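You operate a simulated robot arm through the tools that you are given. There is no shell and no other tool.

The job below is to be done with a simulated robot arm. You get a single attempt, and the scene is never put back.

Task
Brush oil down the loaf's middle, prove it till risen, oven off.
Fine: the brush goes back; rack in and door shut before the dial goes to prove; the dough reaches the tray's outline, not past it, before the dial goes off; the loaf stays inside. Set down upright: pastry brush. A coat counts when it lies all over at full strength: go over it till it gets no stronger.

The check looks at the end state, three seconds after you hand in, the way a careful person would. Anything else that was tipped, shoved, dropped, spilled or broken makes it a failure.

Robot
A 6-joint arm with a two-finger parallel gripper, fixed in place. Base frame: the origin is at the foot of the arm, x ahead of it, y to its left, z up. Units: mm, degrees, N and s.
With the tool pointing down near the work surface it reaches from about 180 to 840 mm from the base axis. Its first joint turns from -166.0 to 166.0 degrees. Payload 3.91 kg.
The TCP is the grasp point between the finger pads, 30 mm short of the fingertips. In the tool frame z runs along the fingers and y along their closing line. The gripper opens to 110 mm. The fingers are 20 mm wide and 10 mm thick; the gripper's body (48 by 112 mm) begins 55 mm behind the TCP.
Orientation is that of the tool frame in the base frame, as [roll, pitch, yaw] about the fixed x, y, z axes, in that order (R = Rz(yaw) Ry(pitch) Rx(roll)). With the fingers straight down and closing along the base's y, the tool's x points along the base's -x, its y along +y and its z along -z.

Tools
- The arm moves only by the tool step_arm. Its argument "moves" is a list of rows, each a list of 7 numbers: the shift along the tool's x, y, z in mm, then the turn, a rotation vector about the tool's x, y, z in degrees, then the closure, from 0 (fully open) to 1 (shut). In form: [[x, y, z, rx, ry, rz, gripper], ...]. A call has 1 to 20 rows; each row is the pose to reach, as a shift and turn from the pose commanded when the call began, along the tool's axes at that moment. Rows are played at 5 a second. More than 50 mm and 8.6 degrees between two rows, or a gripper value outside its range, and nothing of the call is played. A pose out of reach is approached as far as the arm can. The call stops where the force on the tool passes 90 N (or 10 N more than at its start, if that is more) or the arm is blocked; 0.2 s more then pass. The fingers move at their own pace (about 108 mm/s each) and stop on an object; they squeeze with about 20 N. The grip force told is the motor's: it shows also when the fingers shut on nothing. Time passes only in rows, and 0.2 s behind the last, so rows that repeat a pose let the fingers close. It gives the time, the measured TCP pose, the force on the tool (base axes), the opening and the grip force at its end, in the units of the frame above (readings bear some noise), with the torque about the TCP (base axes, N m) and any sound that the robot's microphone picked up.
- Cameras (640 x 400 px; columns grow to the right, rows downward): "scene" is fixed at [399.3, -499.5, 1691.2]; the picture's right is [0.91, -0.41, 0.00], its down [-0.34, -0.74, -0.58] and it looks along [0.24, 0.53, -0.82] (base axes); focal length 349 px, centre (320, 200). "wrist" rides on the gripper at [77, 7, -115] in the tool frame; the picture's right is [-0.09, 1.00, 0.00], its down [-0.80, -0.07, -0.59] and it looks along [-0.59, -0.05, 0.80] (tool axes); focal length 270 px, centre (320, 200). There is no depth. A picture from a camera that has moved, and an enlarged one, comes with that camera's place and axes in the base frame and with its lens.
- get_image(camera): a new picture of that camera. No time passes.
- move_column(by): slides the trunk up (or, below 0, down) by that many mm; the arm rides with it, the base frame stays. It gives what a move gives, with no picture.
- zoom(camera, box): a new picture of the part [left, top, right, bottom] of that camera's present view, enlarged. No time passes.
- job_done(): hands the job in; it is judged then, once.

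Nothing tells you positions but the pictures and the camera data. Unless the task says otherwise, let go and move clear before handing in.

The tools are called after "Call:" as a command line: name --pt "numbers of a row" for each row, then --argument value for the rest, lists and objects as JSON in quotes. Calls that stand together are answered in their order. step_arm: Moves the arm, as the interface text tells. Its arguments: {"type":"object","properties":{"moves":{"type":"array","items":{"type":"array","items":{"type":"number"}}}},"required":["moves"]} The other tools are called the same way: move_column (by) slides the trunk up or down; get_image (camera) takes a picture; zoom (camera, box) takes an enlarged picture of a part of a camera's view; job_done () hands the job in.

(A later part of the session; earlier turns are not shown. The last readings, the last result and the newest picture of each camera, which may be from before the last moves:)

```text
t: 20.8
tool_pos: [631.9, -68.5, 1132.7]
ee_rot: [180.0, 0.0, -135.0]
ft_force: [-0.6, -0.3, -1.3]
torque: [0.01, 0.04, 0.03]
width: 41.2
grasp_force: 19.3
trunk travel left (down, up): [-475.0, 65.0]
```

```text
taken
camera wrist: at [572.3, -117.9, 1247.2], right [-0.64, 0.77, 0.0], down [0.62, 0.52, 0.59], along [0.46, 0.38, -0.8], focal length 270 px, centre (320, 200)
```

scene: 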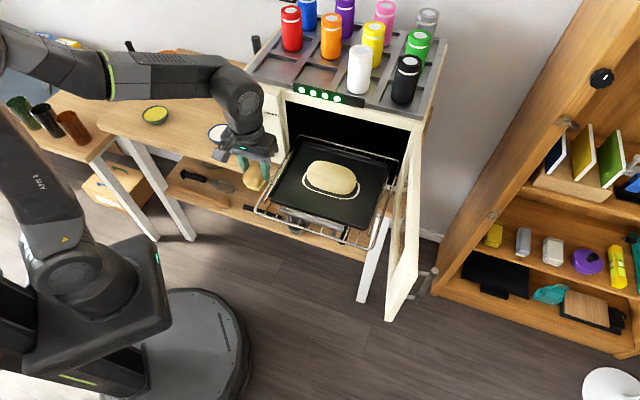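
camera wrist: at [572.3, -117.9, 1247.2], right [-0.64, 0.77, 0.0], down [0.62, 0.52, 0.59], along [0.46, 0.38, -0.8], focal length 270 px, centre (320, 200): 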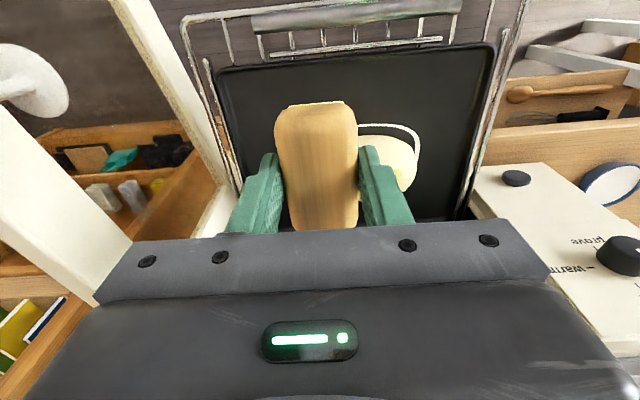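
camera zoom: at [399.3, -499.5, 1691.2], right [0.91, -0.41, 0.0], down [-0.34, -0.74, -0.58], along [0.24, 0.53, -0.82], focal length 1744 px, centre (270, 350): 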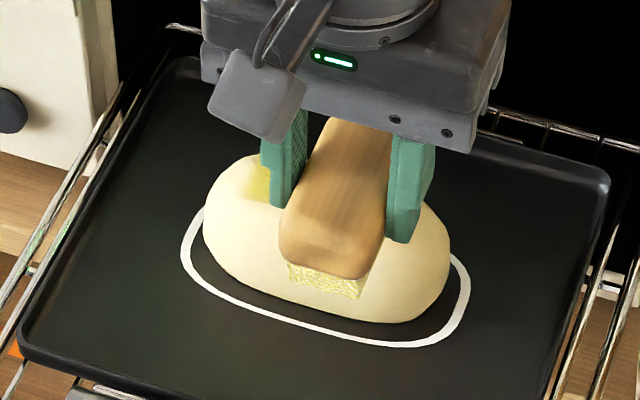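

Call:
step_arm --pt "0 45 0 0 0 0 1" --pt "0 90 0 0 0 0 1" --pt "0 130 0 0 0 0 1" --pt "0 130 0 0 0 0 1"

Call:
zoom --camera "scene" --box '[280, 130, 380, 210]'

Call:
get_image --camera "wrist"

```text
t: 21.8
tool_pos: [540.6, 23.8, 1133.4]
ee_rot: [180.0, 0.1, -135.0]
ft_force: [-0.6, 0.2, -0.1]
torque: [0.0, 0.0, 0.06]
width: 41.1
grasp_force: 19.5
trunk travel left (down, up): [-475.0, 65.0]
```

```text
5.00 times, centred on (330, 170) of scene
camera zoom: at [399.3, -499.5, 1691.2], right [0.91, -0.41, 0.0], down [-0.34, -0.74, -0.58], along [0.24, 0.53, -0.82], focal length 1744 px, centre (270, 350)
```

zoom: 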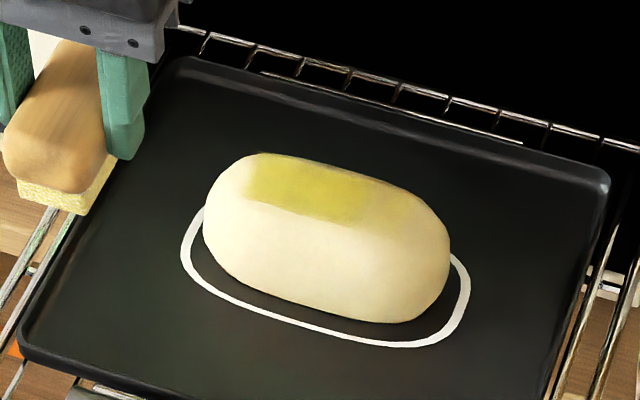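

```text
taken
camera wrist: at [480.8, -25.3, 1248.8], right [-0.64, 0.77, 0.0], down [0.62, 0.52, 0.59], along [0.46, 0.38, -0.8], focal length 270 px, centre (320, 200)
```

wrist: 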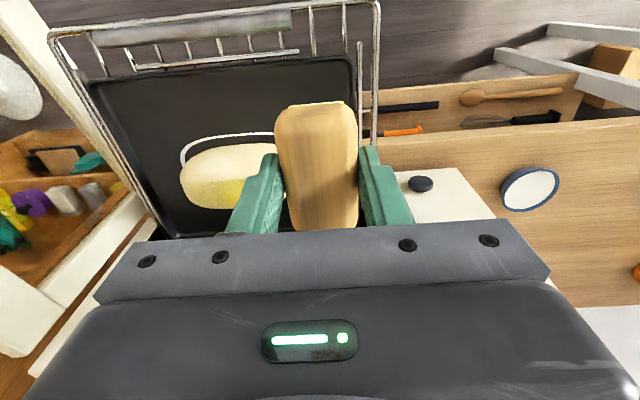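

The view isn't good enough to judge symmetry. I'll raise the brush and turn the wrist 90° so the wrist camera looks along the loaf's length.

Call:
step_arm --pt "-7 -11 -10 0 0 8 1" --pt "-14 -22 -20 0 0 16 1" --pt "-21 -33 -27 0 0 24 1" --pt "-28 -44 -27 0 0 32 1" --pt "-35 -56 -27 0 0 40 1" --pt "-42 -68 -27 0 0 48 1" --pt "-49 -80 -27 0 0 56 1" --pt "-56 -92 -27 0 0 64 1" --pt "-63 -104 -27 0 0 72 1" --pt "-70 -115 -27 0 0 80 1" --pt "-77 -124 -27 0 0 88 1" --pt "-77 -124 -27 0 0 90 1" --pt "-77 -124 -27 0 0 90 1"

Call:
get_image --camera "wrist"

Call:
get_image --camera "scene"

```text
t: 24.6
tool_pos: [682.1, -10.2, 1159.2]
ee_rot: [-180.0, 0.0, 135.0]
ft_force: [-0.4, 0.3, -0.5]
torque: [-0.01, 0.0, -0.02]
width: 41.2
grasp_force: 19.6
trunk travel left (down, up): [-475.0, 65.0]
```

```text
taken
camera wrist: at [632.2, 48.9, 1274.8], right [0.77, 0.64, 0.0], down [0.52, -0.62, 0.59], along [0.38, -0.46, -0.8], focal length 270 px, centre (320, 200)
```

wrist: 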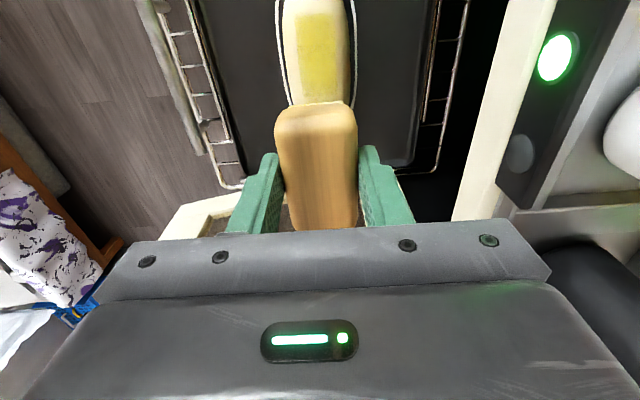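

```text
taken
```

scene: 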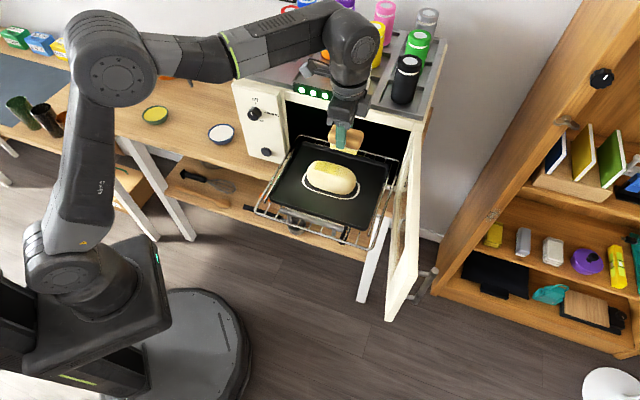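

Call:
zoom --camera "wrist" --box '[240, 0, 400, 110]'

```text
3.64 times, centred on (320, 55) of wrist
camera zoom: at [632.2, 48.9, 1274.8], right [0.77, 0.64, 0.0], down [0.52, -0.62, 0.59], along [0.38, -0.46, -0.8], focal length 983 px, centre (320, 727)
```

zoom: 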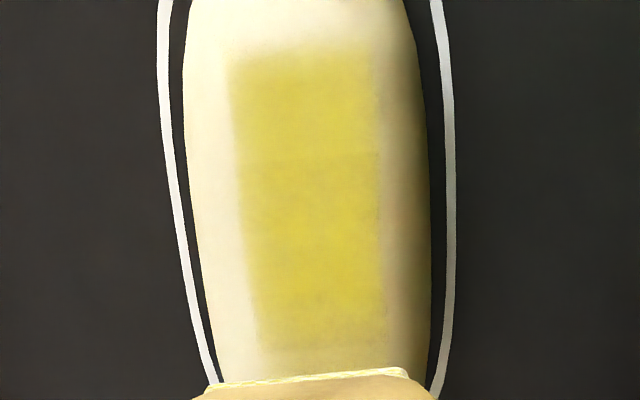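

Looking along the loaf, the painted strip is centred across its width, so I only need to lengthen it and bring it to full strength. I'll turn back and make several more passes toward both ends.

Call:
step_arm --pt "6 0 0 0 0 -8 1" --pt "13 0 0 0 0 -16 1" --pt "20 0 0 0 0 -24 1" --pt "27 1 0 0 0 -32 1" --pt "34 1 0 0 0 -40 1" --pt "41 1 0 0 0 -48 1" --pt "48 1 0 0 0 -56 1" --pt "55 1 10 0 0 -64 1" --pt "62 1 25 0 0 -72 1" --pt "69 1 45 0 0 -80 1" --pt "73 1 65 0 0 -88 1" --pt "73 1 79 0 0 -90 1" --pt "73 1 79 0 0 -90 1"

Call:
zoom --camera "scene" --box '[280, 120, 380, 200]'

```text
t: 27.4
tool_pos: [631.0, 42.3, 1081.7]
ee_rot: [179.9, 0.0, -134.9]
ft_force: [0.0, 0.6, -0.2]
torque: [0.01, -0.02, -0.01]
width: 41.0
grasp_force: 20.0
trunk travel left (down, up): [-475.0, 65.0]
```

```text
5.00 times, centred on (330, 160) of scene
camera zoom: at [399.3, -499.5, 1691.2], right [0.91, -0.41, 0.0], down [-0.34, -0.74, -0.58], along [0.24, 0.53, -0.82], focal length 1744 px, centre (270, 400)
```

zoom: 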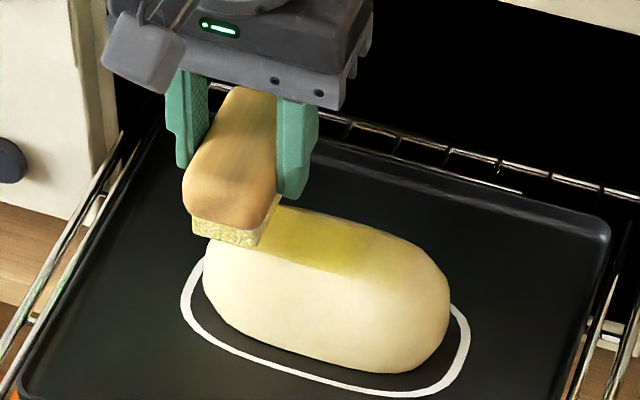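

Call:
step_arm --pt "0 0 12 0 0 0 1" --pt "0 0 17 0 0 0 1" --pt "0 -15 17 0 0 0 1" --pt "0 -30 17 0 0 0 1" --pt "0 -45 17 0 0 0 1" --pt "0 -60 17 0 0 0 1" --pt "0 -75 17 0 0 0 1" --pt "0 -90 17 0 0 0 1" --pt "0 -75 17 0 0 0 1" --pt "0 -60 17 0 0 0 1" --pt "0 -45 17 0 0 0 1" --pt "0 -30 17 0 0 0 1" --pt "0 -15 17 0 0 0 1" --pt "0 0 17 0 0 0 1"

Call:
zoom --camera "scene" --box '[280, 120, 380, 200]'

```text
t: 30.4
tool_pos: [630.9, 43.2, 1065.2]
ee_rot: [-180.0, 0.0, -135.0]
ft_force: [-1.1, 0.2, 0.5]
torque: [0.04, 0.03, -0.01]
width: 41.0
grasp_force: 19.4
trunk travel left (down, up): [-475.0, 65.0]
```

```text
5.00 times, centred on (330, 160) of scene
camera zoom: at [399.3, -499.5, 1691.2], right [0.91, -0.41, 0.0], down [-0.34, -0.74, -0.58], along [0.24, 0.53, -0.82], focal length 1744 px, centre (270, 400)
```

zoom: 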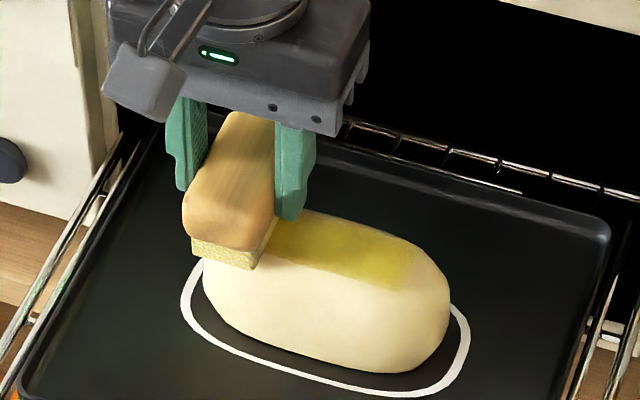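

The coat is getting stronger and longer. The left end curves down, so I'll tilt the brush about 16° to follow it and approach carefully.

Call:
step_arm --pt "0 4 -8 8 0 0 1" --pt "0 7 -8 16 0 0 1" --pt "0 7 -3 16 0 0 1" --pt "0 7 0 16 0 0 1" --pt "0 7 0 16 0 0 1"

Call:
zoom --camera "scene" --box '[280, 120, 380, 200]'

```text
t: 31.6
tool_pos: [624.7, 47.3, 1067.4]
ee_rot: [-163.7, 0.2, -134.9]
ft_force: [3.0, 0.1, 19.3]
torque: [-0.11, -0.02, -0.02]
width: 40.9
grasp_force: 19.7
trunk travel left (down, up): [-475.0, 65.0]
```

```text
5.00 times, centred on (330, 160) of scene
camera zoom: at [399.3, -499.5, 1691.2], right [0.91, -0.41, 0.0], down [-0.34, -0.74, -0.58], along [0.24, 0.53, -0.82], focal length 1744 px, centre (270, 400)
```

zoom: 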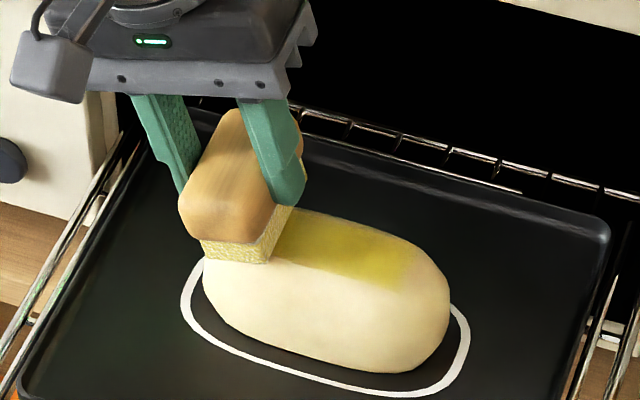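

Contact came sooner than I expected. I'll lift off and check how far the coat already reaches on the left end.

Call:
step_arm --pt "0 0 -15 16 0 0 1" --pt "0 30 -40 16 0 0 1" --pt "0 70 -50 8 0 0 1" --pt "0 100 -50 0 0 0 1" --pt "0 100 -50 0 0 0 1"

Call:
zoom --camera "scene" --box '[300, 140, 370, 200]'

Call:
get_image --camera "wrist"

```text
refused: row 1 steps farther than a row can; nothing moved
```

```text
6.67 times, centred on (335, 170) of scene
camera zoom: at [399.3, -499.5, 1691.2], right [0.91, -0.41, 0.0], down [-0.34, -0.74, -0.58], along [0.24, 0.53, -0.82], focal length 2325 px, centre (220, 400)
```

zoom: 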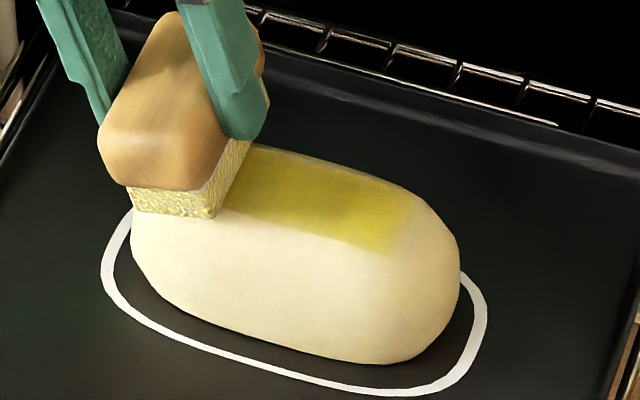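

```text
taken
camera wrist: at [543.6, 19.5, 1174.8], right [-0.61, 0.74, -0.28], down [0.49, 0.63, 0.59], along [0.62, 0.23, -0.76], focal length 270 px, centre (320, 200)
```

wrist: 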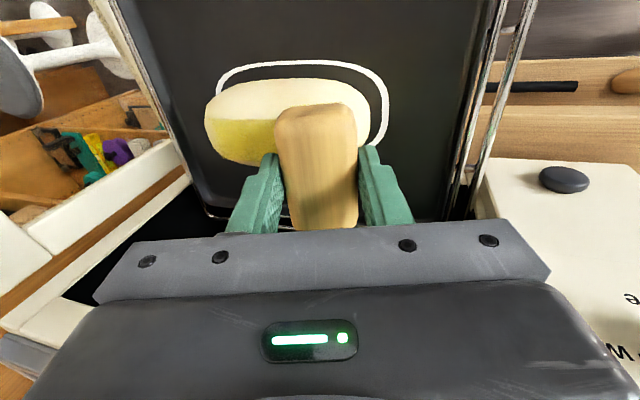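

Call:
step_arm --pt "0 -5 -17 0 0 0 1" --pt "0 -11 -38 -4 0 0 1" --pt "0 18 -60 -10 0 0 1" --pt "0 58 -72 -16 0 0 1" --pt "0 92 -80 -16 0 0 1" --pt "0 92 -80 -16 0 0 1"

Call:
zoom --camera "scene" --box '[300, 140, 370, 200]'

Call:
get_image --camera "wrist"

```text
t: 33.0
tool_pos: [548.1, 127.0, 1116.2]
ee_rot: [179.9, 0.0, -134.9]
ft_force: [-0.2, -0.4, -0.6]
torque: [-0.02, 0.0, 0.0]
width: 41.3
grasp_force: 20.3
trunk travel left (down, up): [-475.0, 65.0]
```

```text
6.67 times, centred on (335, 170) of scene
camera zoom: at [399.3, -499.5, 1691.2], right [0.91, -0.41, 0.0], down [-0.34, -0.74, -0.58], along [0.24, 0.53, -0.82], focal length 2325 px, centre (220, 400)
```

zoom: 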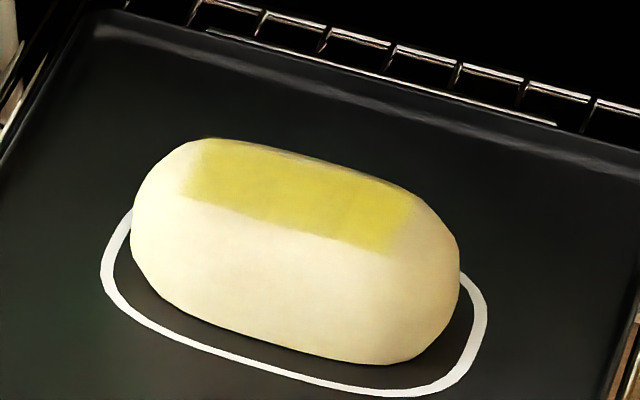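

```text
taken
camera wrist: at [487.9, 76.1, 1230.6], right [-0.64, 0.77, 0.0], down [0.62, 0.52, 0.59], along [0.46, 0.38, -0.8], focal length 270 px, centre (320, 200)
```

wrist: 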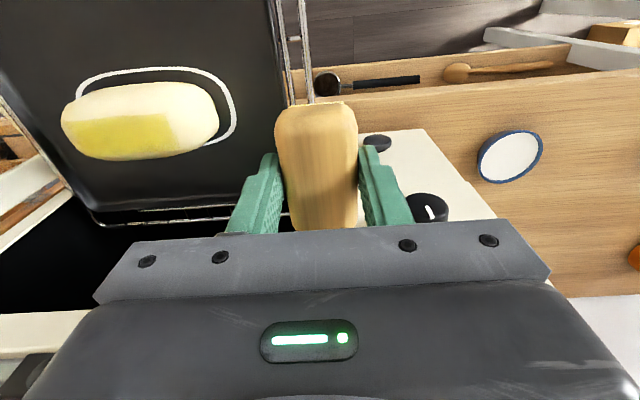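

Call:
zoom --camera "wrist" --box '[40, 50, 260, 190]'

Call:
zoom --camera "scene" --box '[310, 155, 360, 190]'

Call:
zoom --camera "scene" --box '[240, 100, 320, 150]'

```text
2.86 times, centred on (150, 120) of wrist
camera zoom: at [487.9, 76.1, 1230.6], right [-0.64, 0.77, 0.0], down [0.62, 0.52, 0.59], along [0.46, 0.38, -0.8], focal length 772 px, centre (806, 429)
```

zoom: 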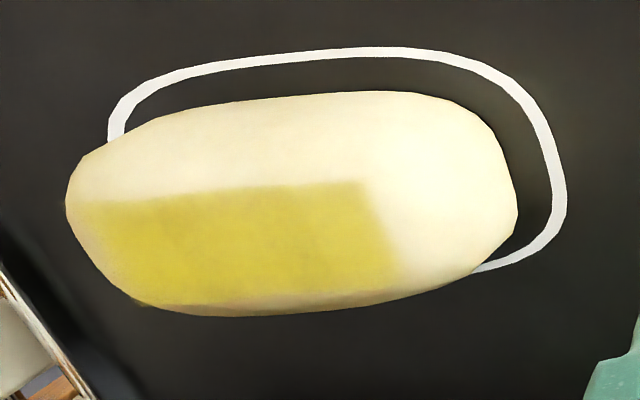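

```text
11.43 times, centred on (335, 172) of scene
camera zoom: at [399.3, -499.5, 1691.2], right [0.91, -0.41, 0.0], down [-0.34, -0.74, -0.58], along [0.24, 0.53, -0.82], focal length 3986 px, centre (149, 514)
```

zoom: 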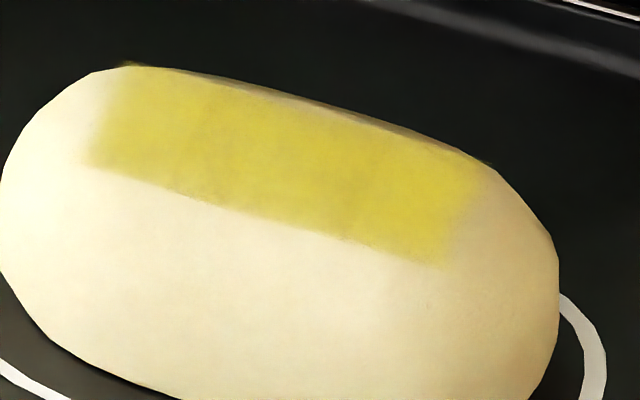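

```text
8.00 times, centred on (280, 125) of scene
camera zoom: at [399.3, -499.5, 1691.2], right [0.91, -0.41, 0.0], down [-0.34, -0.74, -0.58], along [0.24, 0.53, -0.82], focal length 2790 px, centre (640, 800)
```

zoom: 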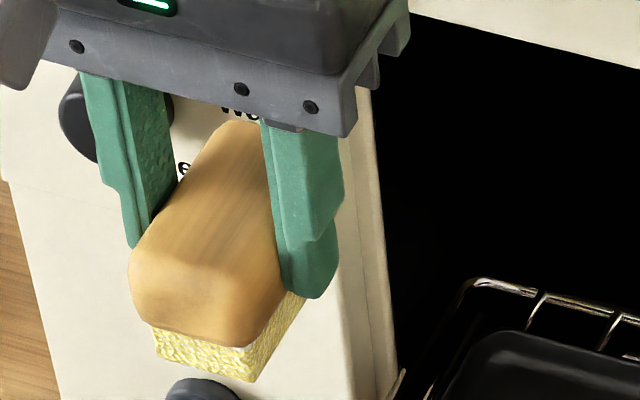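

The coat forms a crisp rectangle centred on the loaf top, and that looks like the target area. I'll go over it again and compare the strength.

Call:
step_arm --pt "0 -45 0 0 0 0 1" --pt "0 -90 0 0 0 0 1" --pt "0 -128 0 0 0 0 1" --pt "0 -132 40 0 0 0 1" --pt "0 -132 53 0 0 0 1" --pt "0 -147 53 0 0 0 1" --pt "0 -162 53 0 0 0 1" --pt "0 -177 53 0 0 0 1" --pt "0 -192 53 0 0 0 1" --pt "0 -205 53 0 0 0 1" --pt "0 -190 53 0 0 0 1" --pt "0 -175 53 0 0 0 1" --pt "0 -160 53 0 0 0 1" --pt "0 -145 53 0 0 0 1" --pt "0 -130 53 0 0 0 1" --pt "0 -120 53 0 0 0 1"

Call:
step_arm --pt "0 0 -20 0 0 0 1" --pt "0 40 -45 0 0 0 1" --pt "0 80 -53 0 0 0 1" --pt "0 120 -53 0 0 0 1" --pt "0 120 -53 0 0 0 1"

Call:
zoom --camera "scene" --box '[310, 155, 360, 190]'

Call:
zoom --camera "wrist" --box '[40, 50, 260, 190]'

```text
t: 36.4
tool_pos: [633.0, 39.5, 1065.8]
ee_rot: [-179.9, 0.1, -134.9]
ft_force: [7.3, -5.8, 20.8]
torque: [-0.3, -0.25, 0.0]
width: 41.2
grasp_force: 20.1
trunk travel left (down, up): [-475.0, 65.0]
```

```text
t: 37.6
tool_pos: [547.3, 124.9, 1117.2]
ee_rot: [180.0, 0.0, -135.0]
ft_force: [-0.4, -0.4, -0.5]
torque: [-0.01, 0.03, 0.01]
width: 41.4
grasp_force: 19.8
trunk travel left (down, up): [-475.0, 65.0]
```

```text
11.43 times, centred on (335, 172) of scene
camera zoom: at [399.3, -499.5, 1691.2], right [0.91, -0.41, 0.0], down [-0.34, -0.74, -0.58], along [0.24, 0.53, -0.82], focal length 3986 px, centre (149, 514)
```

zoom: 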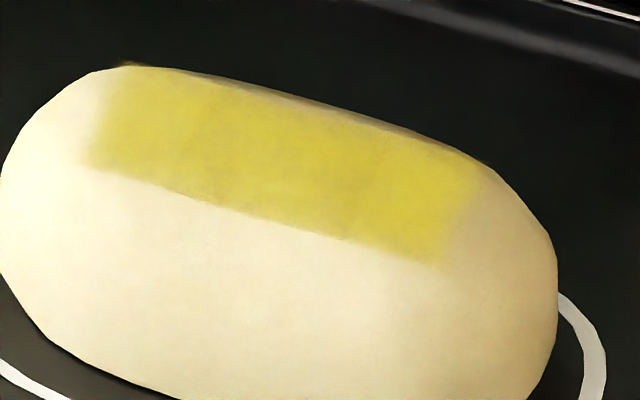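

```text
2.86 times, centred on (150, 120) of wrist
camera zoom: at [487.7, 76.0, 1231.4], right [-0.64, 0.77, 0.0], down [0.62, 0.52, 0.59], along [0.46, 0.38, -0.8], focal length 772 px, centre (806, 429)
```

zoom: 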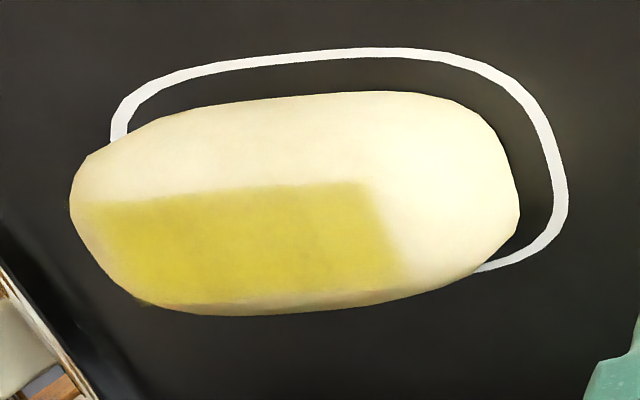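

The strength barely changed this pass, but the bristles look paler. To be sure, I'll re-dip in the oil and go over the coat again.

Call:
step_arm --pt "33 -2 0 0 0 0 1" --pt "66 -4 0 0 0 0 1" --pt "100 -6 0 0 0 0 1" --pt "89 34 0 0 0 0 1" --pt "78 73 0 0 0 0 1" --pt "66 113 0 0 0 0 1" --pt "55 153 0 0 0 0 1" --pt "44 192 0 0 0 0 1" --pt "27 232 15 0 0 0 1" --pt "10 271 30 0 0 0 1" --pt "-7 311 45 0 0 0 1" --pt "-24 350 60 0 0 0 1" --pt "-41 390 75 0 0 0 1" --pt "-62 424 90 0 0 0 1" --pt "-83 458 105 0 0 0 1" --pt "-104 491 120 0 0 0 1" --pt "-126 525 135 0 0 0 1" --pt "-126 525 135 0 0 0 1"

Call:
zoom --camera "scene" --box '[124, 73, 220, 143]'

Call:
zoom --camera "scene" --box '[280, 130, 380, 210]'

```text
t: 41.4
tool_pos: [265.2, 585.8, 982.5]
ee_rot: [-180.0, 0.0, -135.0]
ft_force: [0.2, -0.1, -0.8]
torque: [-0.01, 0.02, -0.01]
width: 41.2
grasp_force: 19.6
trunk travel left (down, up): [-475.0, 65.0]
```

```text
5.71 times, centred on (172, 108) of scene
camera zoom: at [399.3, -499.5, 1691.2], right [0.91, -0.41, 0.0], down [-0.34, -0.74, -0.58], along [0.24, 0.53, -0.82], focal length 1993 px, centre (1166, 726)
```

zoom: 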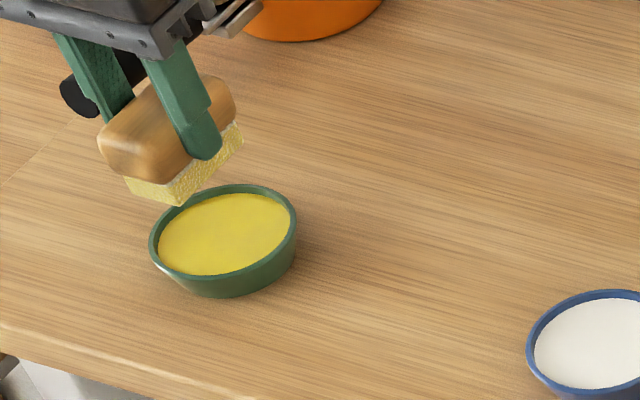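

```text
5.00 times, centred on (330, 170) of scene
camera zoom: at [399.3, -499.5, 1691.2], right [0.91, -0.41, 0.0], down [-0.34, -0.74, -0.58], along [0.24, 0.53, -0.82], focal length 1744 px, centre (270, 350)
```

zoom: 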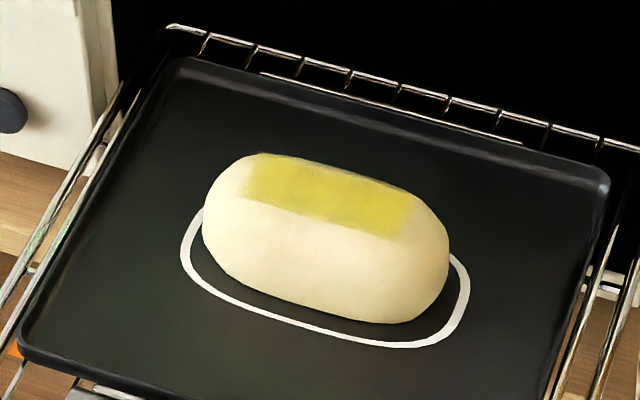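

Call:
step_arm --pt "0 0 25 0 0 0 1" --pt "0 0 45 0 0 0 1" --pt "0 0 53 0 0 0 1" --pt "0 0 54 0 0 0 1" --pt "0 0 54 0 0 0 1" --pt "0 0 30 0 0 0 1" --pt "0 0 0 0 0 0 1" --pt "0 0 0 0 0 0 1"

Call:
zoom --camera "scene" --box '[124, 73, 220, 143]'

```text
t: 43.2
tool_pos: [265.6, 586.3, 980.8]
ee_rot: [179.9, 0.0, -135.1]
ft_force: [0.6, 0.0, -1.2]
torque: [0.01, -0.04, 0.0]
width: 41.2
grasp_force: 20.2
trunk travel left (down, up): [-475.0, 65.0]
```

```text
5.71 times, centred on (172, 108) of scene
camera zoom: at [399.3, -499.5, 1691.2], right [0.91, -0.41, 0.0], down [-0.34, -0.74, -0.58], along [0.24, 0.53, -0.82], focal length 1993 px, centre (1166, 726)
```

zoom: 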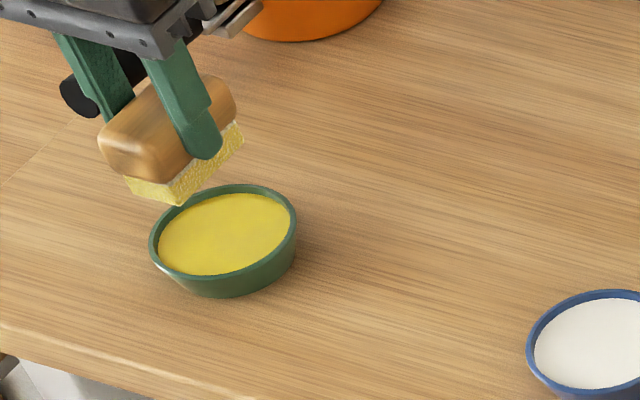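

Call:
step_arm --pt "22 -34 -15 0 0 0 1" --pt "43 -67 -30 0 0 0 1" --pt "64 -101 -45 0 0 0 1" --pt "85 -135 -60 0 0 0 1" --pt "102 -175 -75 0 0 0 1" --pt "119 -214 -90 0 0 0 1" --pt "136 -254 -105 0 0 0 1" --pt "153 -293 -120 0 0 0 1" --pt "170 -333 -135 0 0 0 1" --pt "181 -372 -135 0 0 0 1" --pt "192 -412 -135 0 0 0 1" --pt "204 -452 -135 0 0 0 1" --pt "215 -491 -135 0 0 0 1" --pt "226 -531 -135 0 0 0 1" --pt "205 -570 -135 0 0 0 1" --pt "180 -605 -135 0 0 0 1" --pt "150 -635 -135 0 0 0 1" --pt "124 -658 -130 0 0 0 1" --pt "124 -658 -110 0 0 0 1"

Call:
zoom --camera "scene" --box '[280, 110, 380, 200]'

```text
t: 47.2
tool_pos: [643.1, 32.2, 1091.4]
ee_rot: [-180.0, 0.0, -135.0]
ft_force: [0.2, 0.2, 0.1]
torque: [0.02, -0.02, 0.01]
width: 41.0
grasp_force: 19.8
trunk travel left (down, up): [-475.0, 65.0]
```

```text
4.44 times, centred on (330, 155) of scene
camera zoom: at [399.3, -499.5, 1691.2], right [0.91, -0.41, 0.0], down [-0.34, -0.74, -0.58], along [0.24, 0.53, -0.82], focal length 1550 px, centre (276, 400)
```

zoom: 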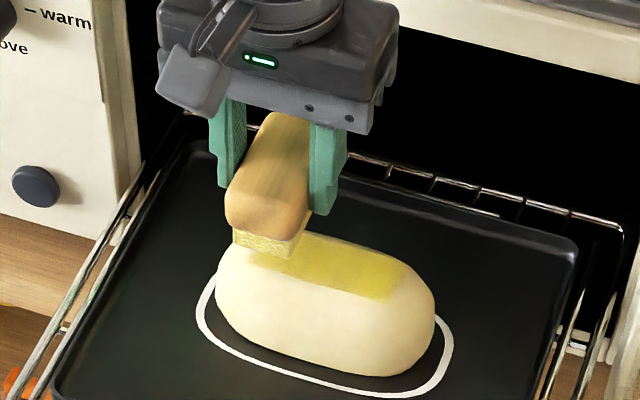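

Call:
step_arm --pt "0 0 20 0 0 0 1" --pt "0 8 27.5 0 0 0 1" --pt "0 -6 27.5 0 0 0 1" --pt "0 -20 27.5 0 0 0 1" --pt "0 -34 27.5 0 0 0 1" --pt "0 -48 27.5 0 0 0 1" --pt "0 -60 27.5 0 0 0 1" --pt "0 -70 27.5 0 0 0 1" --pt "0 -56 27.5 0 0 0 1" --pt "0 -42 27.5 0 0 0 1" --pt "0 -28 27.5 0 0 0 1" --pt "0 -14 27.5 0 0 0 1" --pt "0 0 27.5 0 0 0 1" --pt "0 10 27.5 0 0 0 1" --pt "0 -5 27.5 0 0 0 1" --pt "0 -20 27.5 0 0 0 1" --pt "0 -35 27.5 0 0 0 1" --pt "0 -50 27.5 0 0 0 1" --pt "0 -65 27.5 0 0 0 1" --pt "0 -72 27.5 0 0 0 1"

Call:
step_arm --pt "0 0 -20 0 0 0 1" --pt "0 30 -50 0 0 0 1" --pt "0 75 -53 0 0 0 1" --pt "0 120 -53 0 0 0 1" --pt "0 165 -53 0 0 0 1" --pt "0 200 -53 0 0 0 1" --pt "0 200 -53 0 0 0 1"

Call:
zoom --camera "scene" --box '[310, 155, 360, 190]'

Call:
zoom --camera "wrist" --box '[40, 50, 260, 190]'

```text
t: 51.4
tool_pos: [693.1, -17.4, 1064.7]
ee_rot: [-180.0, -0.1, -135.0]
ft_force: [-4.2, 3.3, 11.2]
torque: [0.23, 0.18, -0.01]
width: 41.4
grasp_force: 20.2
trunk travel left (down, up): [-475.0, 65.0]
```

```text
t: 53.0
tool_pos: [553.1, 121.7, 1117.4]
ee_rot: [-179.9, 0.1, -135.1]
ft_force: [0.2, 0.2, -0.7]
torque: [-0.02, -0.04, -0.01]
width: 41.4
grasp_force: 19.9
trunk travel left (down, up): [-475.0, 65.0]
```

```text
11.43 times, centred on (335, 172) of scene
camera zoom: at [399.3, -499.5, 1691.2], right [0.91, -0.41, 0.0], down [-0.34, -0.74, -0.58], along [0.24, 0.53, -0.82], focal length 3986 px, centre (149, 514)
```

zoom: 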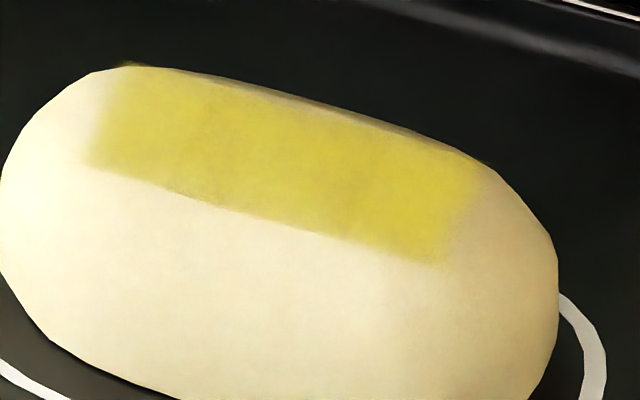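

```text
2.86 times, centred on (150, 120) of wrist
camera zoom: at [493.3, 73.2, 1230.6], right [-0.64, 0.77, 0.0], down [0.62, 0.52, 0.59], along [0.46, 0.38, -0.8], focal length 772 px, centre (806, 429)
```

zoom: 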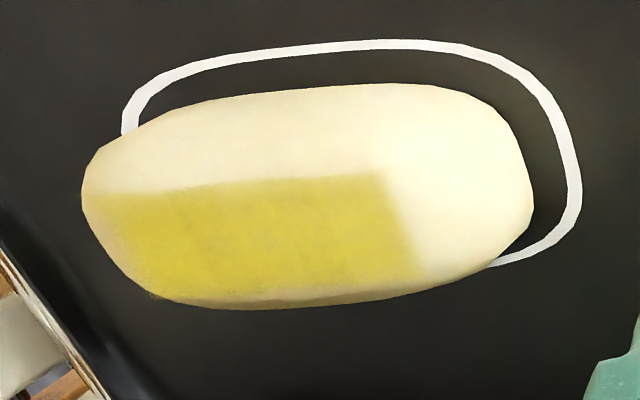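

No further change in colour, so the coat is at full strength over the whole patch. Now I'll take the brush back to its original spot at (358.8, 496.1).

Call:
step_arm --pt "33 -2 0 0 0 0 1" --pt "66 -4 0 0 0 0 1" --pt "100 -6 0 0 0 0 1" --pt "89 34 0 0 0 0 1" --pt "78 73 0 0 0 0 1" --pt "66 113 0 0 0 0 1" --pt "55 153 0 0 0 0 1" --pt "44 192 0 0 0 0 1" --pt "15.5 227 15 0 0 0 1" --pt "-13 262 30 0 0 0 1" --pt "-41.5 297 45 0 0 0 1" --pt "-70 332 60 0 0 0 1" --pt "-98.5 367 75 0 0 0 1" --pt "-127.3 402 90 0 0 -3.5 1" --pt "-127.3 402 130 0 0 -3.5 1" --pt "-127.3 402 160 0 0 -3.5 1" --pt "-127.3 402 160 0 0 -3.5 1"

Call:
zoom --camera "scene" --box '[144, 73, 240, 143]'

Call:
get_image --camera "wrist"

```text
t: 56.6
tool_pos: [358.6, 496.6, 958.1]
ee_rot: [180.0, 0.0, -131.5]
ft_force: [-0.2, -0.2, -1.2]
torque: [-0.01, -0.02, -0.02]
width: 41.2
grasp_force: 20.1
trunk travel left (down, up): [-475.0, 65.0]
```

```text
5.71 times, centred on (192, 108) of scene
camera zoom: at [399.3, -499.5, 1691.2], right [0.91, -0.41, 0.0], down [-0.34, -0.74, -0.58], along [0.24, 0.53, -0.82], focal length 1993 px, centre (1051, 726)
```

zoom: 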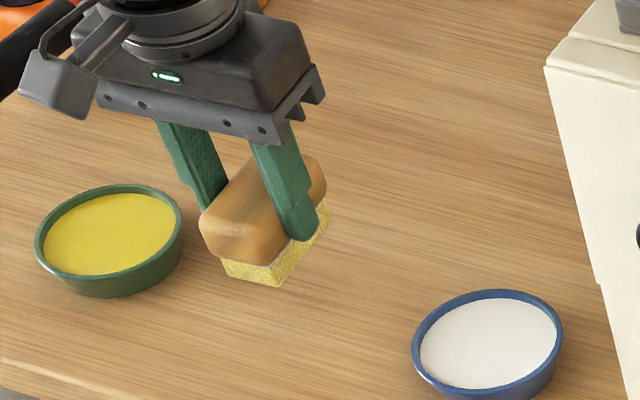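

```text
taken
camera wrist: at [302.6, 444.1, 1071.3], right [-0.69, 0.73, 0.0], down [0.58, 0.55, 0.59], along [0.43, 0.41, -0.8], focal length 270 px, centre (320, 200)
```

wrist: 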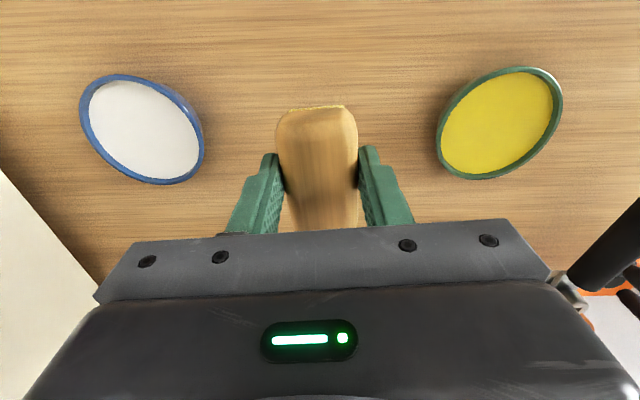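

Call:
step_arm --pt "0 0 25 0 0 0 1" --pt "0 0 42 0 0 0 1" --pt "0 0 45 0 0 0 1" --pt "0 0 45 0 0 0 1"

Call:
zoom --camera "scene" --box '[160, 88, 224, 138]'

```text
t: 57.6
tool_pos: [358.9, 497.3, 912.1]
ee_rot: [179.9, 0.0, -131.5]
ft_force: [-0.7, -0.2, -0.2]
torque: [0.0, 0.01, 0.01]
width: 41.4
grasp_force: 19.6
trunk travel left (down, up): [-475.0, 65.0]
```

```text
8.00 times, centred on (192, 113) of scene
camera zoom: at [399.3, -499.5, 1691.2], right [0.91, -0.41, 0.0], down [-0.34, -0.74, -0.58], along [0.24, 0.53, -0.82], focal length 2790 px, centre (1344, 896)
```

zoom: 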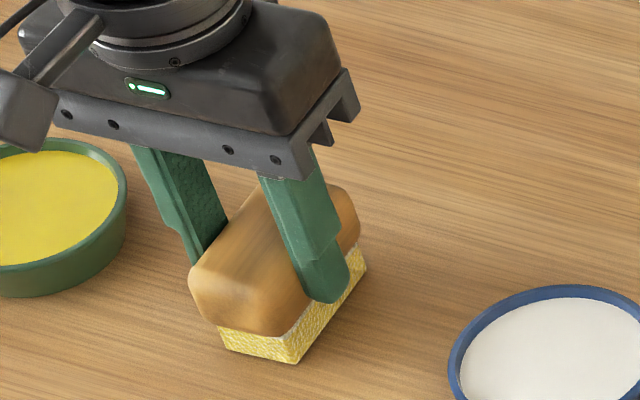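

The brush has slid up a few mm in the grip, so I'll lower further until it touches the bench lightly.

Call:
step_arm --pt "0 0 2 0 0 0 1" --pt "0 0 4 0 0 0 1" --pt "0 0 4 0 0 0 1"

Call:
step_arm --pt "0 0 1 0 0 0 1" --pt "0 0 2 0 0 0 1" --pt "0 0 2 0 0 0 1"

Call:
zoom --camera "scene" --box '[160, 88, 224, 138]'

```text
t: 58.4
tool_pos: [358.8, 497.2, 911.1]
ee_rot: [-180.0, 0.2, -131.5]
ft_force: [0.8, -0.2, 25.4]
torque: [-0.35, 0.21, 0.01]
width: 41.4
grasp_force: 19.4
trunk travel left (down, up): [-475.0, 65.0]
```

```text
t: 59.2
tool_pos: [357.5, 497.8, 910.0]
ee_rot: [179.8, 0.5, -131.5]
ft_force: [4.8, 5.0, 47.2]
torque: [0.04, 0.08, 0.08]
width: 41.2
grasp_force: 20.1
trunk travel left (down, up): [-475.0, 65.0]
```

```text
8.00 times, centred on (192, 113) of scene
camera zoom: at [399.3, -499.5, 1691.2], right [0.91, -0.41, 0.0], down [-0.34, -0.74, -0.58], along [0.24, 0.53, -0.82], focal length 2790 px, centre (1344, 896)
```

zoom: 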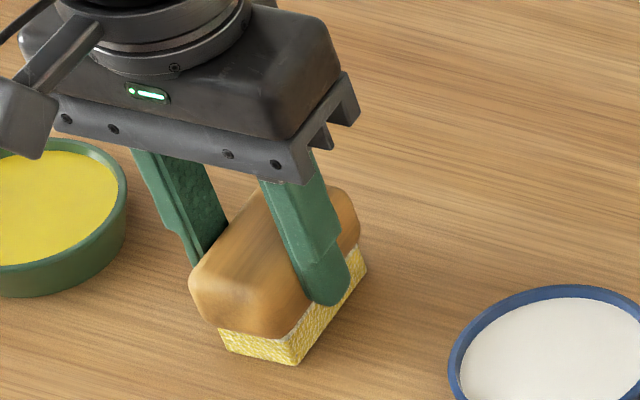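

It is touching, but the near end looks slightly raised because the brush pivoted in the grip. I'll ease up, level it by tilting a few degrees and re-check before releasing.

Call:
step_arm --pt "0 0 -4 0 0 0 1" --pt "0 0 -5 0 -2 0 1" --pt "0 0 -5 0 -5 0 1" --pt "0 0 -5 0 -5 0 1"

Call:
zoom --camera "scene" --box '[160, 88, 224, 138]'

Call:
zoom --camera "wrist" --box '[220, 60, 420, 260]'

```text
t: 60.2
tool_pos: [357.9, 497.3, 910.6]
ee_rot: [180.0, 5.0, -131.5]
ft_force: [0.5, 0.0, -1.1]
torque: [0.02, 0.02, -0.01]
width: 41.4
grasp_force: 19.9
trunk travel left (down, up): [-475.0, 65.0]
```

```text
8.00 times, centred on (192, 113) of scene
camera zoom: at [399.3, -499.5, 1691.2], right [0.91, -0.41, 0.0], down [-0.34, -0.74, -0.58], along [0.24, 0.53, -0.82], focal length 2790 px, centre (1344, 896)
```

zoom: 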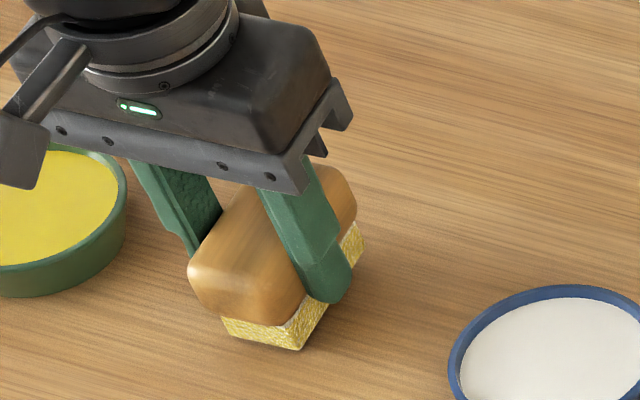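

```text
2.00 times, centred on (320, 160) of wrist
camera zoom: at [295.4, 436.5, 1017.5], right [-0.69, 0.73, 0.01], down [0.55, 0.51, 0.66], along [0.48, 0.46, -0.75], focal length 541 px, centre (320, 280)
```

zoom: 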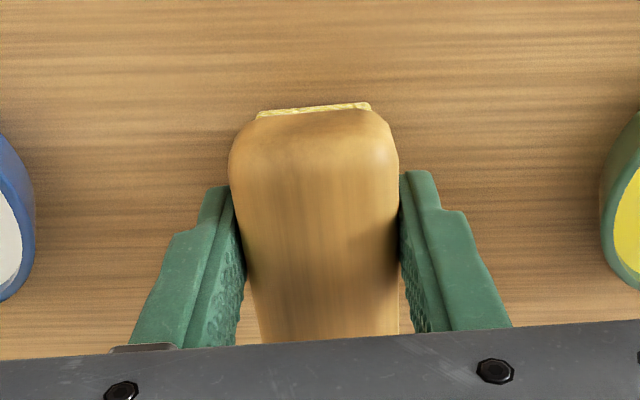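

Call:
zoom --camera "scene" --box '[172, 100, 204, 125]'

```text
16.00 times, centred on (188, 112) of scene
camera zoom: at [399.3, -499.5, 1691.2], right [0.91, -0.41, 0.0], down [-0.34, -0.74, -0.58], along [0.24, 0.53, -0.82], focal length 5581 px, centre (2432, 1600)
```

zoom: 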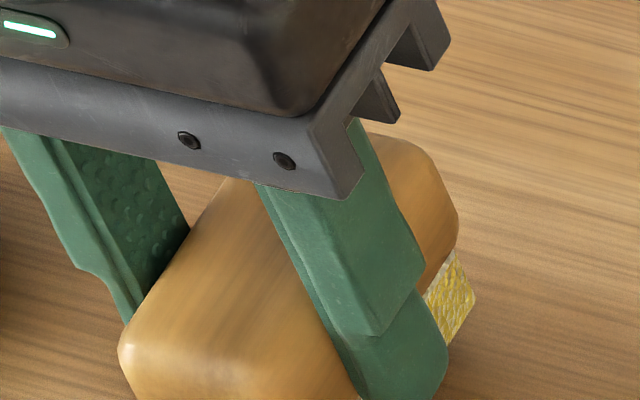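

Call:
zoom --camera "scene" --box '[176, 108, 212, 136]'

Call:
get_image --camera "wrist"

```text
14.29 times, centred on (194, 122) of scene
camera zoom: at [399.3, -499.5, 1691.2], right [0.91, -0.41, 0.0], down [-0.34, -0.74, -0.58], along [0.24, 0.53, -0.82], focal length 4983 px, centre (2120, 1314)
```

zoom: 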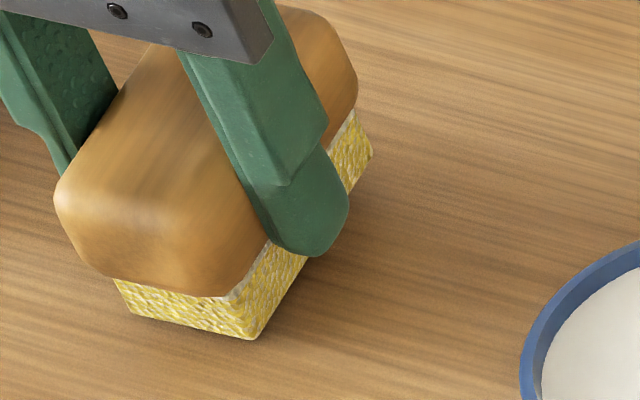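

```text
taken
camera wrist: at [295.4, 436.5, 1017.5], right [-0.69, 0.73, 0.01], down [0.55, 0.51, 0.66], along [0.48, 0.46, -0.75], focal length 270 px, centre (320, 200)
```

wrist: 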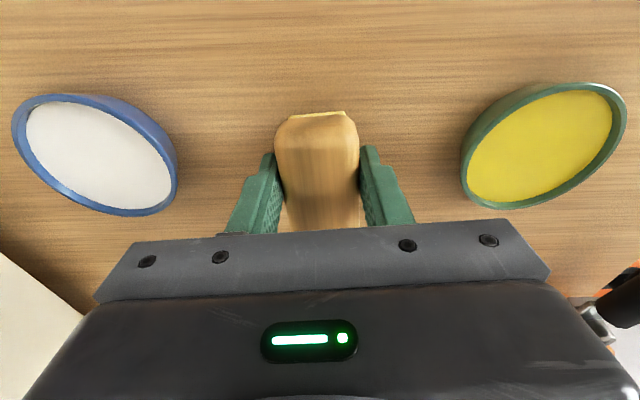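

I over-corrected: the back-projection shows the brush was nearly level before. I'll undo most of the tilt, then make light contact and release.

Call:
step_arm --pt "0 0 -2 0 1.5 0 1" --pt "0 0 -2 0 3.5 0 1" --pt "0 0 -1 0 3.5 0 1" --pt "0 0 -1 0 3.5 0 1"

Call:
zoom --camera "scene" --box '[176, 108, 212, 136]'

```text
t: 61.2
tool_pos: [358.8, 496.9, 911.9]
ee_rot: [179.9, 1.5, -131.5]
ft_force: [-0.1, 1.3, -0.9]
torque: [-0.03, -0.03, 0.0]
width: 41.5
grasp_force: 20.1
trunk travel left (down, up): [-475.0, 65.0]
```

```text
14.29 times, centred on (194, 122) of scene
camera zoom: at [399.3, -499.5, 1691.2], right [0.91, -0.41, 0.0], down [-0.34, -0.74, -0.58], along [0.24, 0.53, -0.82], focal length 4983 px, centre (2120, 1314)
```

zoom: 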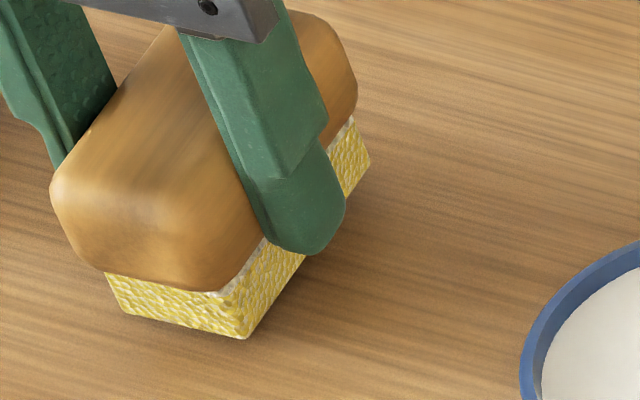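

Call:
step_arm --pt "0 0 0 0 1.5 0 1" --pt "0 0 1 0 1.5 0 1" --pt "0 0 1 0 1.5 0 1"

Call:
zoom --camera "scene" --box '[176, 108, 212, 136]'

```text
t: 62.0
tool_pos: [359.2, 497.0, 910.3]
ee_rot: [179.9, 0.0, -131.4]
ft_force: [0.0, 0.5, -1.0]
torque: [-0.02, 0.01, -0.02]
width: 41.4
grasp_force: 19.7
trunk travel left (down, up): [-475.0, 65.0]
```

```text
14.29 times, centred on (194, 122) of scene
camera zoom: at [399.3, -499.5, 1691.2], right [0.91, -0.41, 0.0], down [-0.34, -0.74, -0.58], along [0.24, 0.53, -0.82], focal length 4983 px, centre (2120, 1314)
```

zoom: 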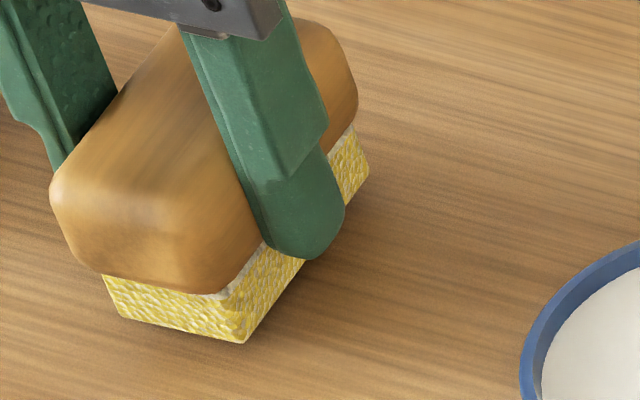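

Call:
step_arm --pt "0 0 1 0 0 0 1" --pt "0 0 2 0 0 0 1" --pt "0 0 2 0 0 0 1"

```text
t: 62.8
tool_pos: [357.8, 498.1, 909.2]
ee_rot: [-180.0, 0.0, -131.5]
ft_force: [-0.2, 0.1, -0.2]
torque: [0.02, -0.03, 0.03]
width: 41.5
grasp_force: 20.3
trunk travel left (down, up): [-475.0, 65.0]
```

Call:
step_arm --pt "0 0 1 0 0 0 1" --pt "0 0 1.5 0 0 0 1" --pt "0 0 1.5 0 0 0 1"

Call:
zoom --camera "scene" --box '[176, 108, 212, 136]'

```text
t: 63.6
tool_pos: [358.8, 496.7, 907.8]
ee_rot: [-179.9, 0.1, -131.6]
ft_force: [0.7, 0.6, -1.4]
torque: [-0.03, -0.01, 0.0]
width: 41.4
grasp_force: 19.8
trunk travel left (down, up): [-475.0, 65.0]
```

```text
14.29 times, centred on (194, 122) of scene
camera zoom: at [399.3, -499.5, 1691.2], right [0.91, -0.41, 0.0], down [-0.34, -0.74, -0.58], along [0.24, 0.53, -0.82], focal length 4983 px, centre (2120, 1314)
```

zoom: 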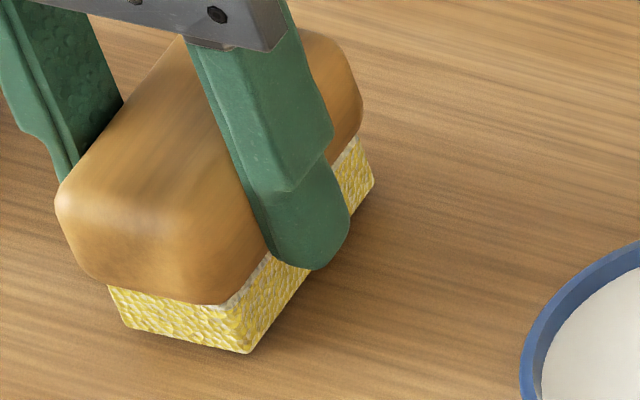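

Call:
step_arm --pt "3 0 0 0 0 0 1" --pt "3 0 1 0 0 0 1" --pt "3 0 1.5 0 0 0 1" --pt "3 0 1.5 0 0 0 1"

```text
t: 64.6
tool_pos: [356.6, 494.7, 905.0]
ee_rot: [-179.9, 0.0, -131.6]
ft_force: [0.5, 0.2, -1.5]
torque: [-0.01, 0.02, -0.02]
width: 41.5
grasp_force: 20.0
trunk travel left (down, up): [-475.0, 65.0]
```

Call:
step_arm --pt "0 0 1 0 0 0 1" --pt "0 0 1.5 0 0 0 1" --pt "0 0 1.5 0 0 0 1"

Call:
zoom --camera "scene" --box '[176, 108, 212, 136]'

```text
t: 65.4
tool_pos: [356.7, 495.2, 904.8]
ee_rot: [179.9, 0.0, -131.5]
ft_force: [0.7, 0.3, 3.6]
torque: [-0.02, 0.01, 0.02]
width: 41.3
grasp_force: 19.7
trunk travel left (down, up): [-475.0, 65.0]
```

```text
14.29 times, centred on (194, 122) of scene
camera zoom: at [399.3, -499.5, 1691.2], right [0.91, -0.41, 0.0], down [-0.34, -0.74, -0.58], along [0.24, 0.53, -0.82], focal length 4983 px, centre (2120, 1314)
```

zoom: 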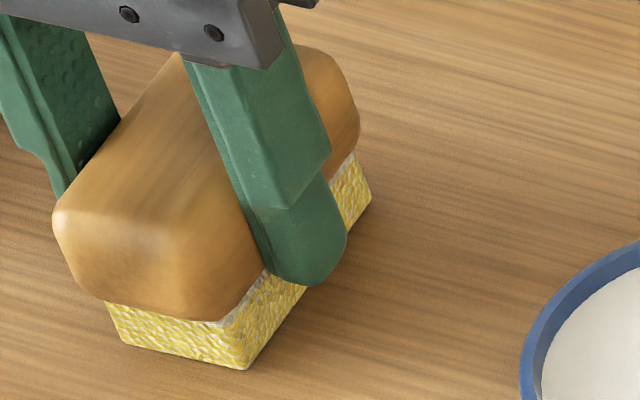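

Light contact (3.6 N), level, and within about 3 mm of the original spot. I'll open and back straight up.

Call:
step_arm --pt "0 0 -0.5 0 0 0 0.55" --pt "0 0 -0.5 0 0 0 0.4" --pt "0 0 -0.5 0 0 0 0.3" --pt "0 0 -0.5 0 0 0 0.3" --pt "0 0 -20 0 0 0 0.3" --pt "0 0 -50 0 0 0 0.3" --pt "0 0 -90 0 0 0 0.3" --pt "0 0 -130 0 0 0 0.3"

Call:
zoom --camera "scene" --box '[144, 88, 240, 148]'

Call:
get_image --camera "wrist"

```text
t: 67.2
tool_pos: [356.2, 493.5, 1034.2]
ee_rot: [180.0, 0.0, -131.5]
ft_force: [0.3, -0.3, 0.3]
torque: [0.0, -0.03, -0.01]
width: 77.2
grasp_force: 0.2
trunk travel left (down, up): [-475.0, 65.0]
```

```text
6.67 times, centred on (192, 118) of scene
camera zoom: at [399.3, -499.5, 1691.2], right [0.91, -0.41, 0.0], down [-0.34, -0.74, -0.58], along [0.24, 0.53, -0.82], focal length 2325 px, centre (1173, 747)
```

zoom: 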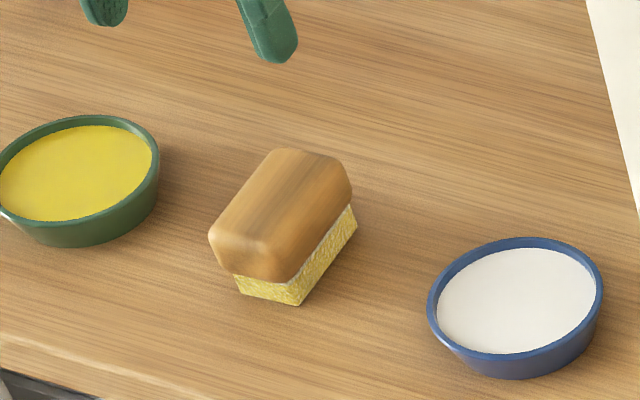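

```text
taken
camera wrist: at [299.8, 440.9, 1148.9], right [-0.69, 0.73, 0.0], down [0.58, 0.55, 0.59], along [0.43, 0.41, -0.8], focal length 270 px, centre (320, 200)
```

wrist: 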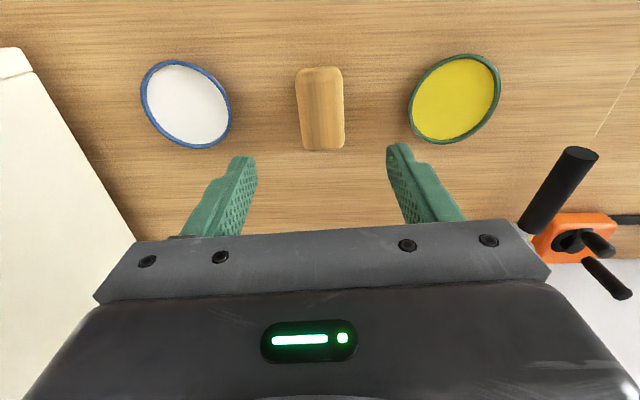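

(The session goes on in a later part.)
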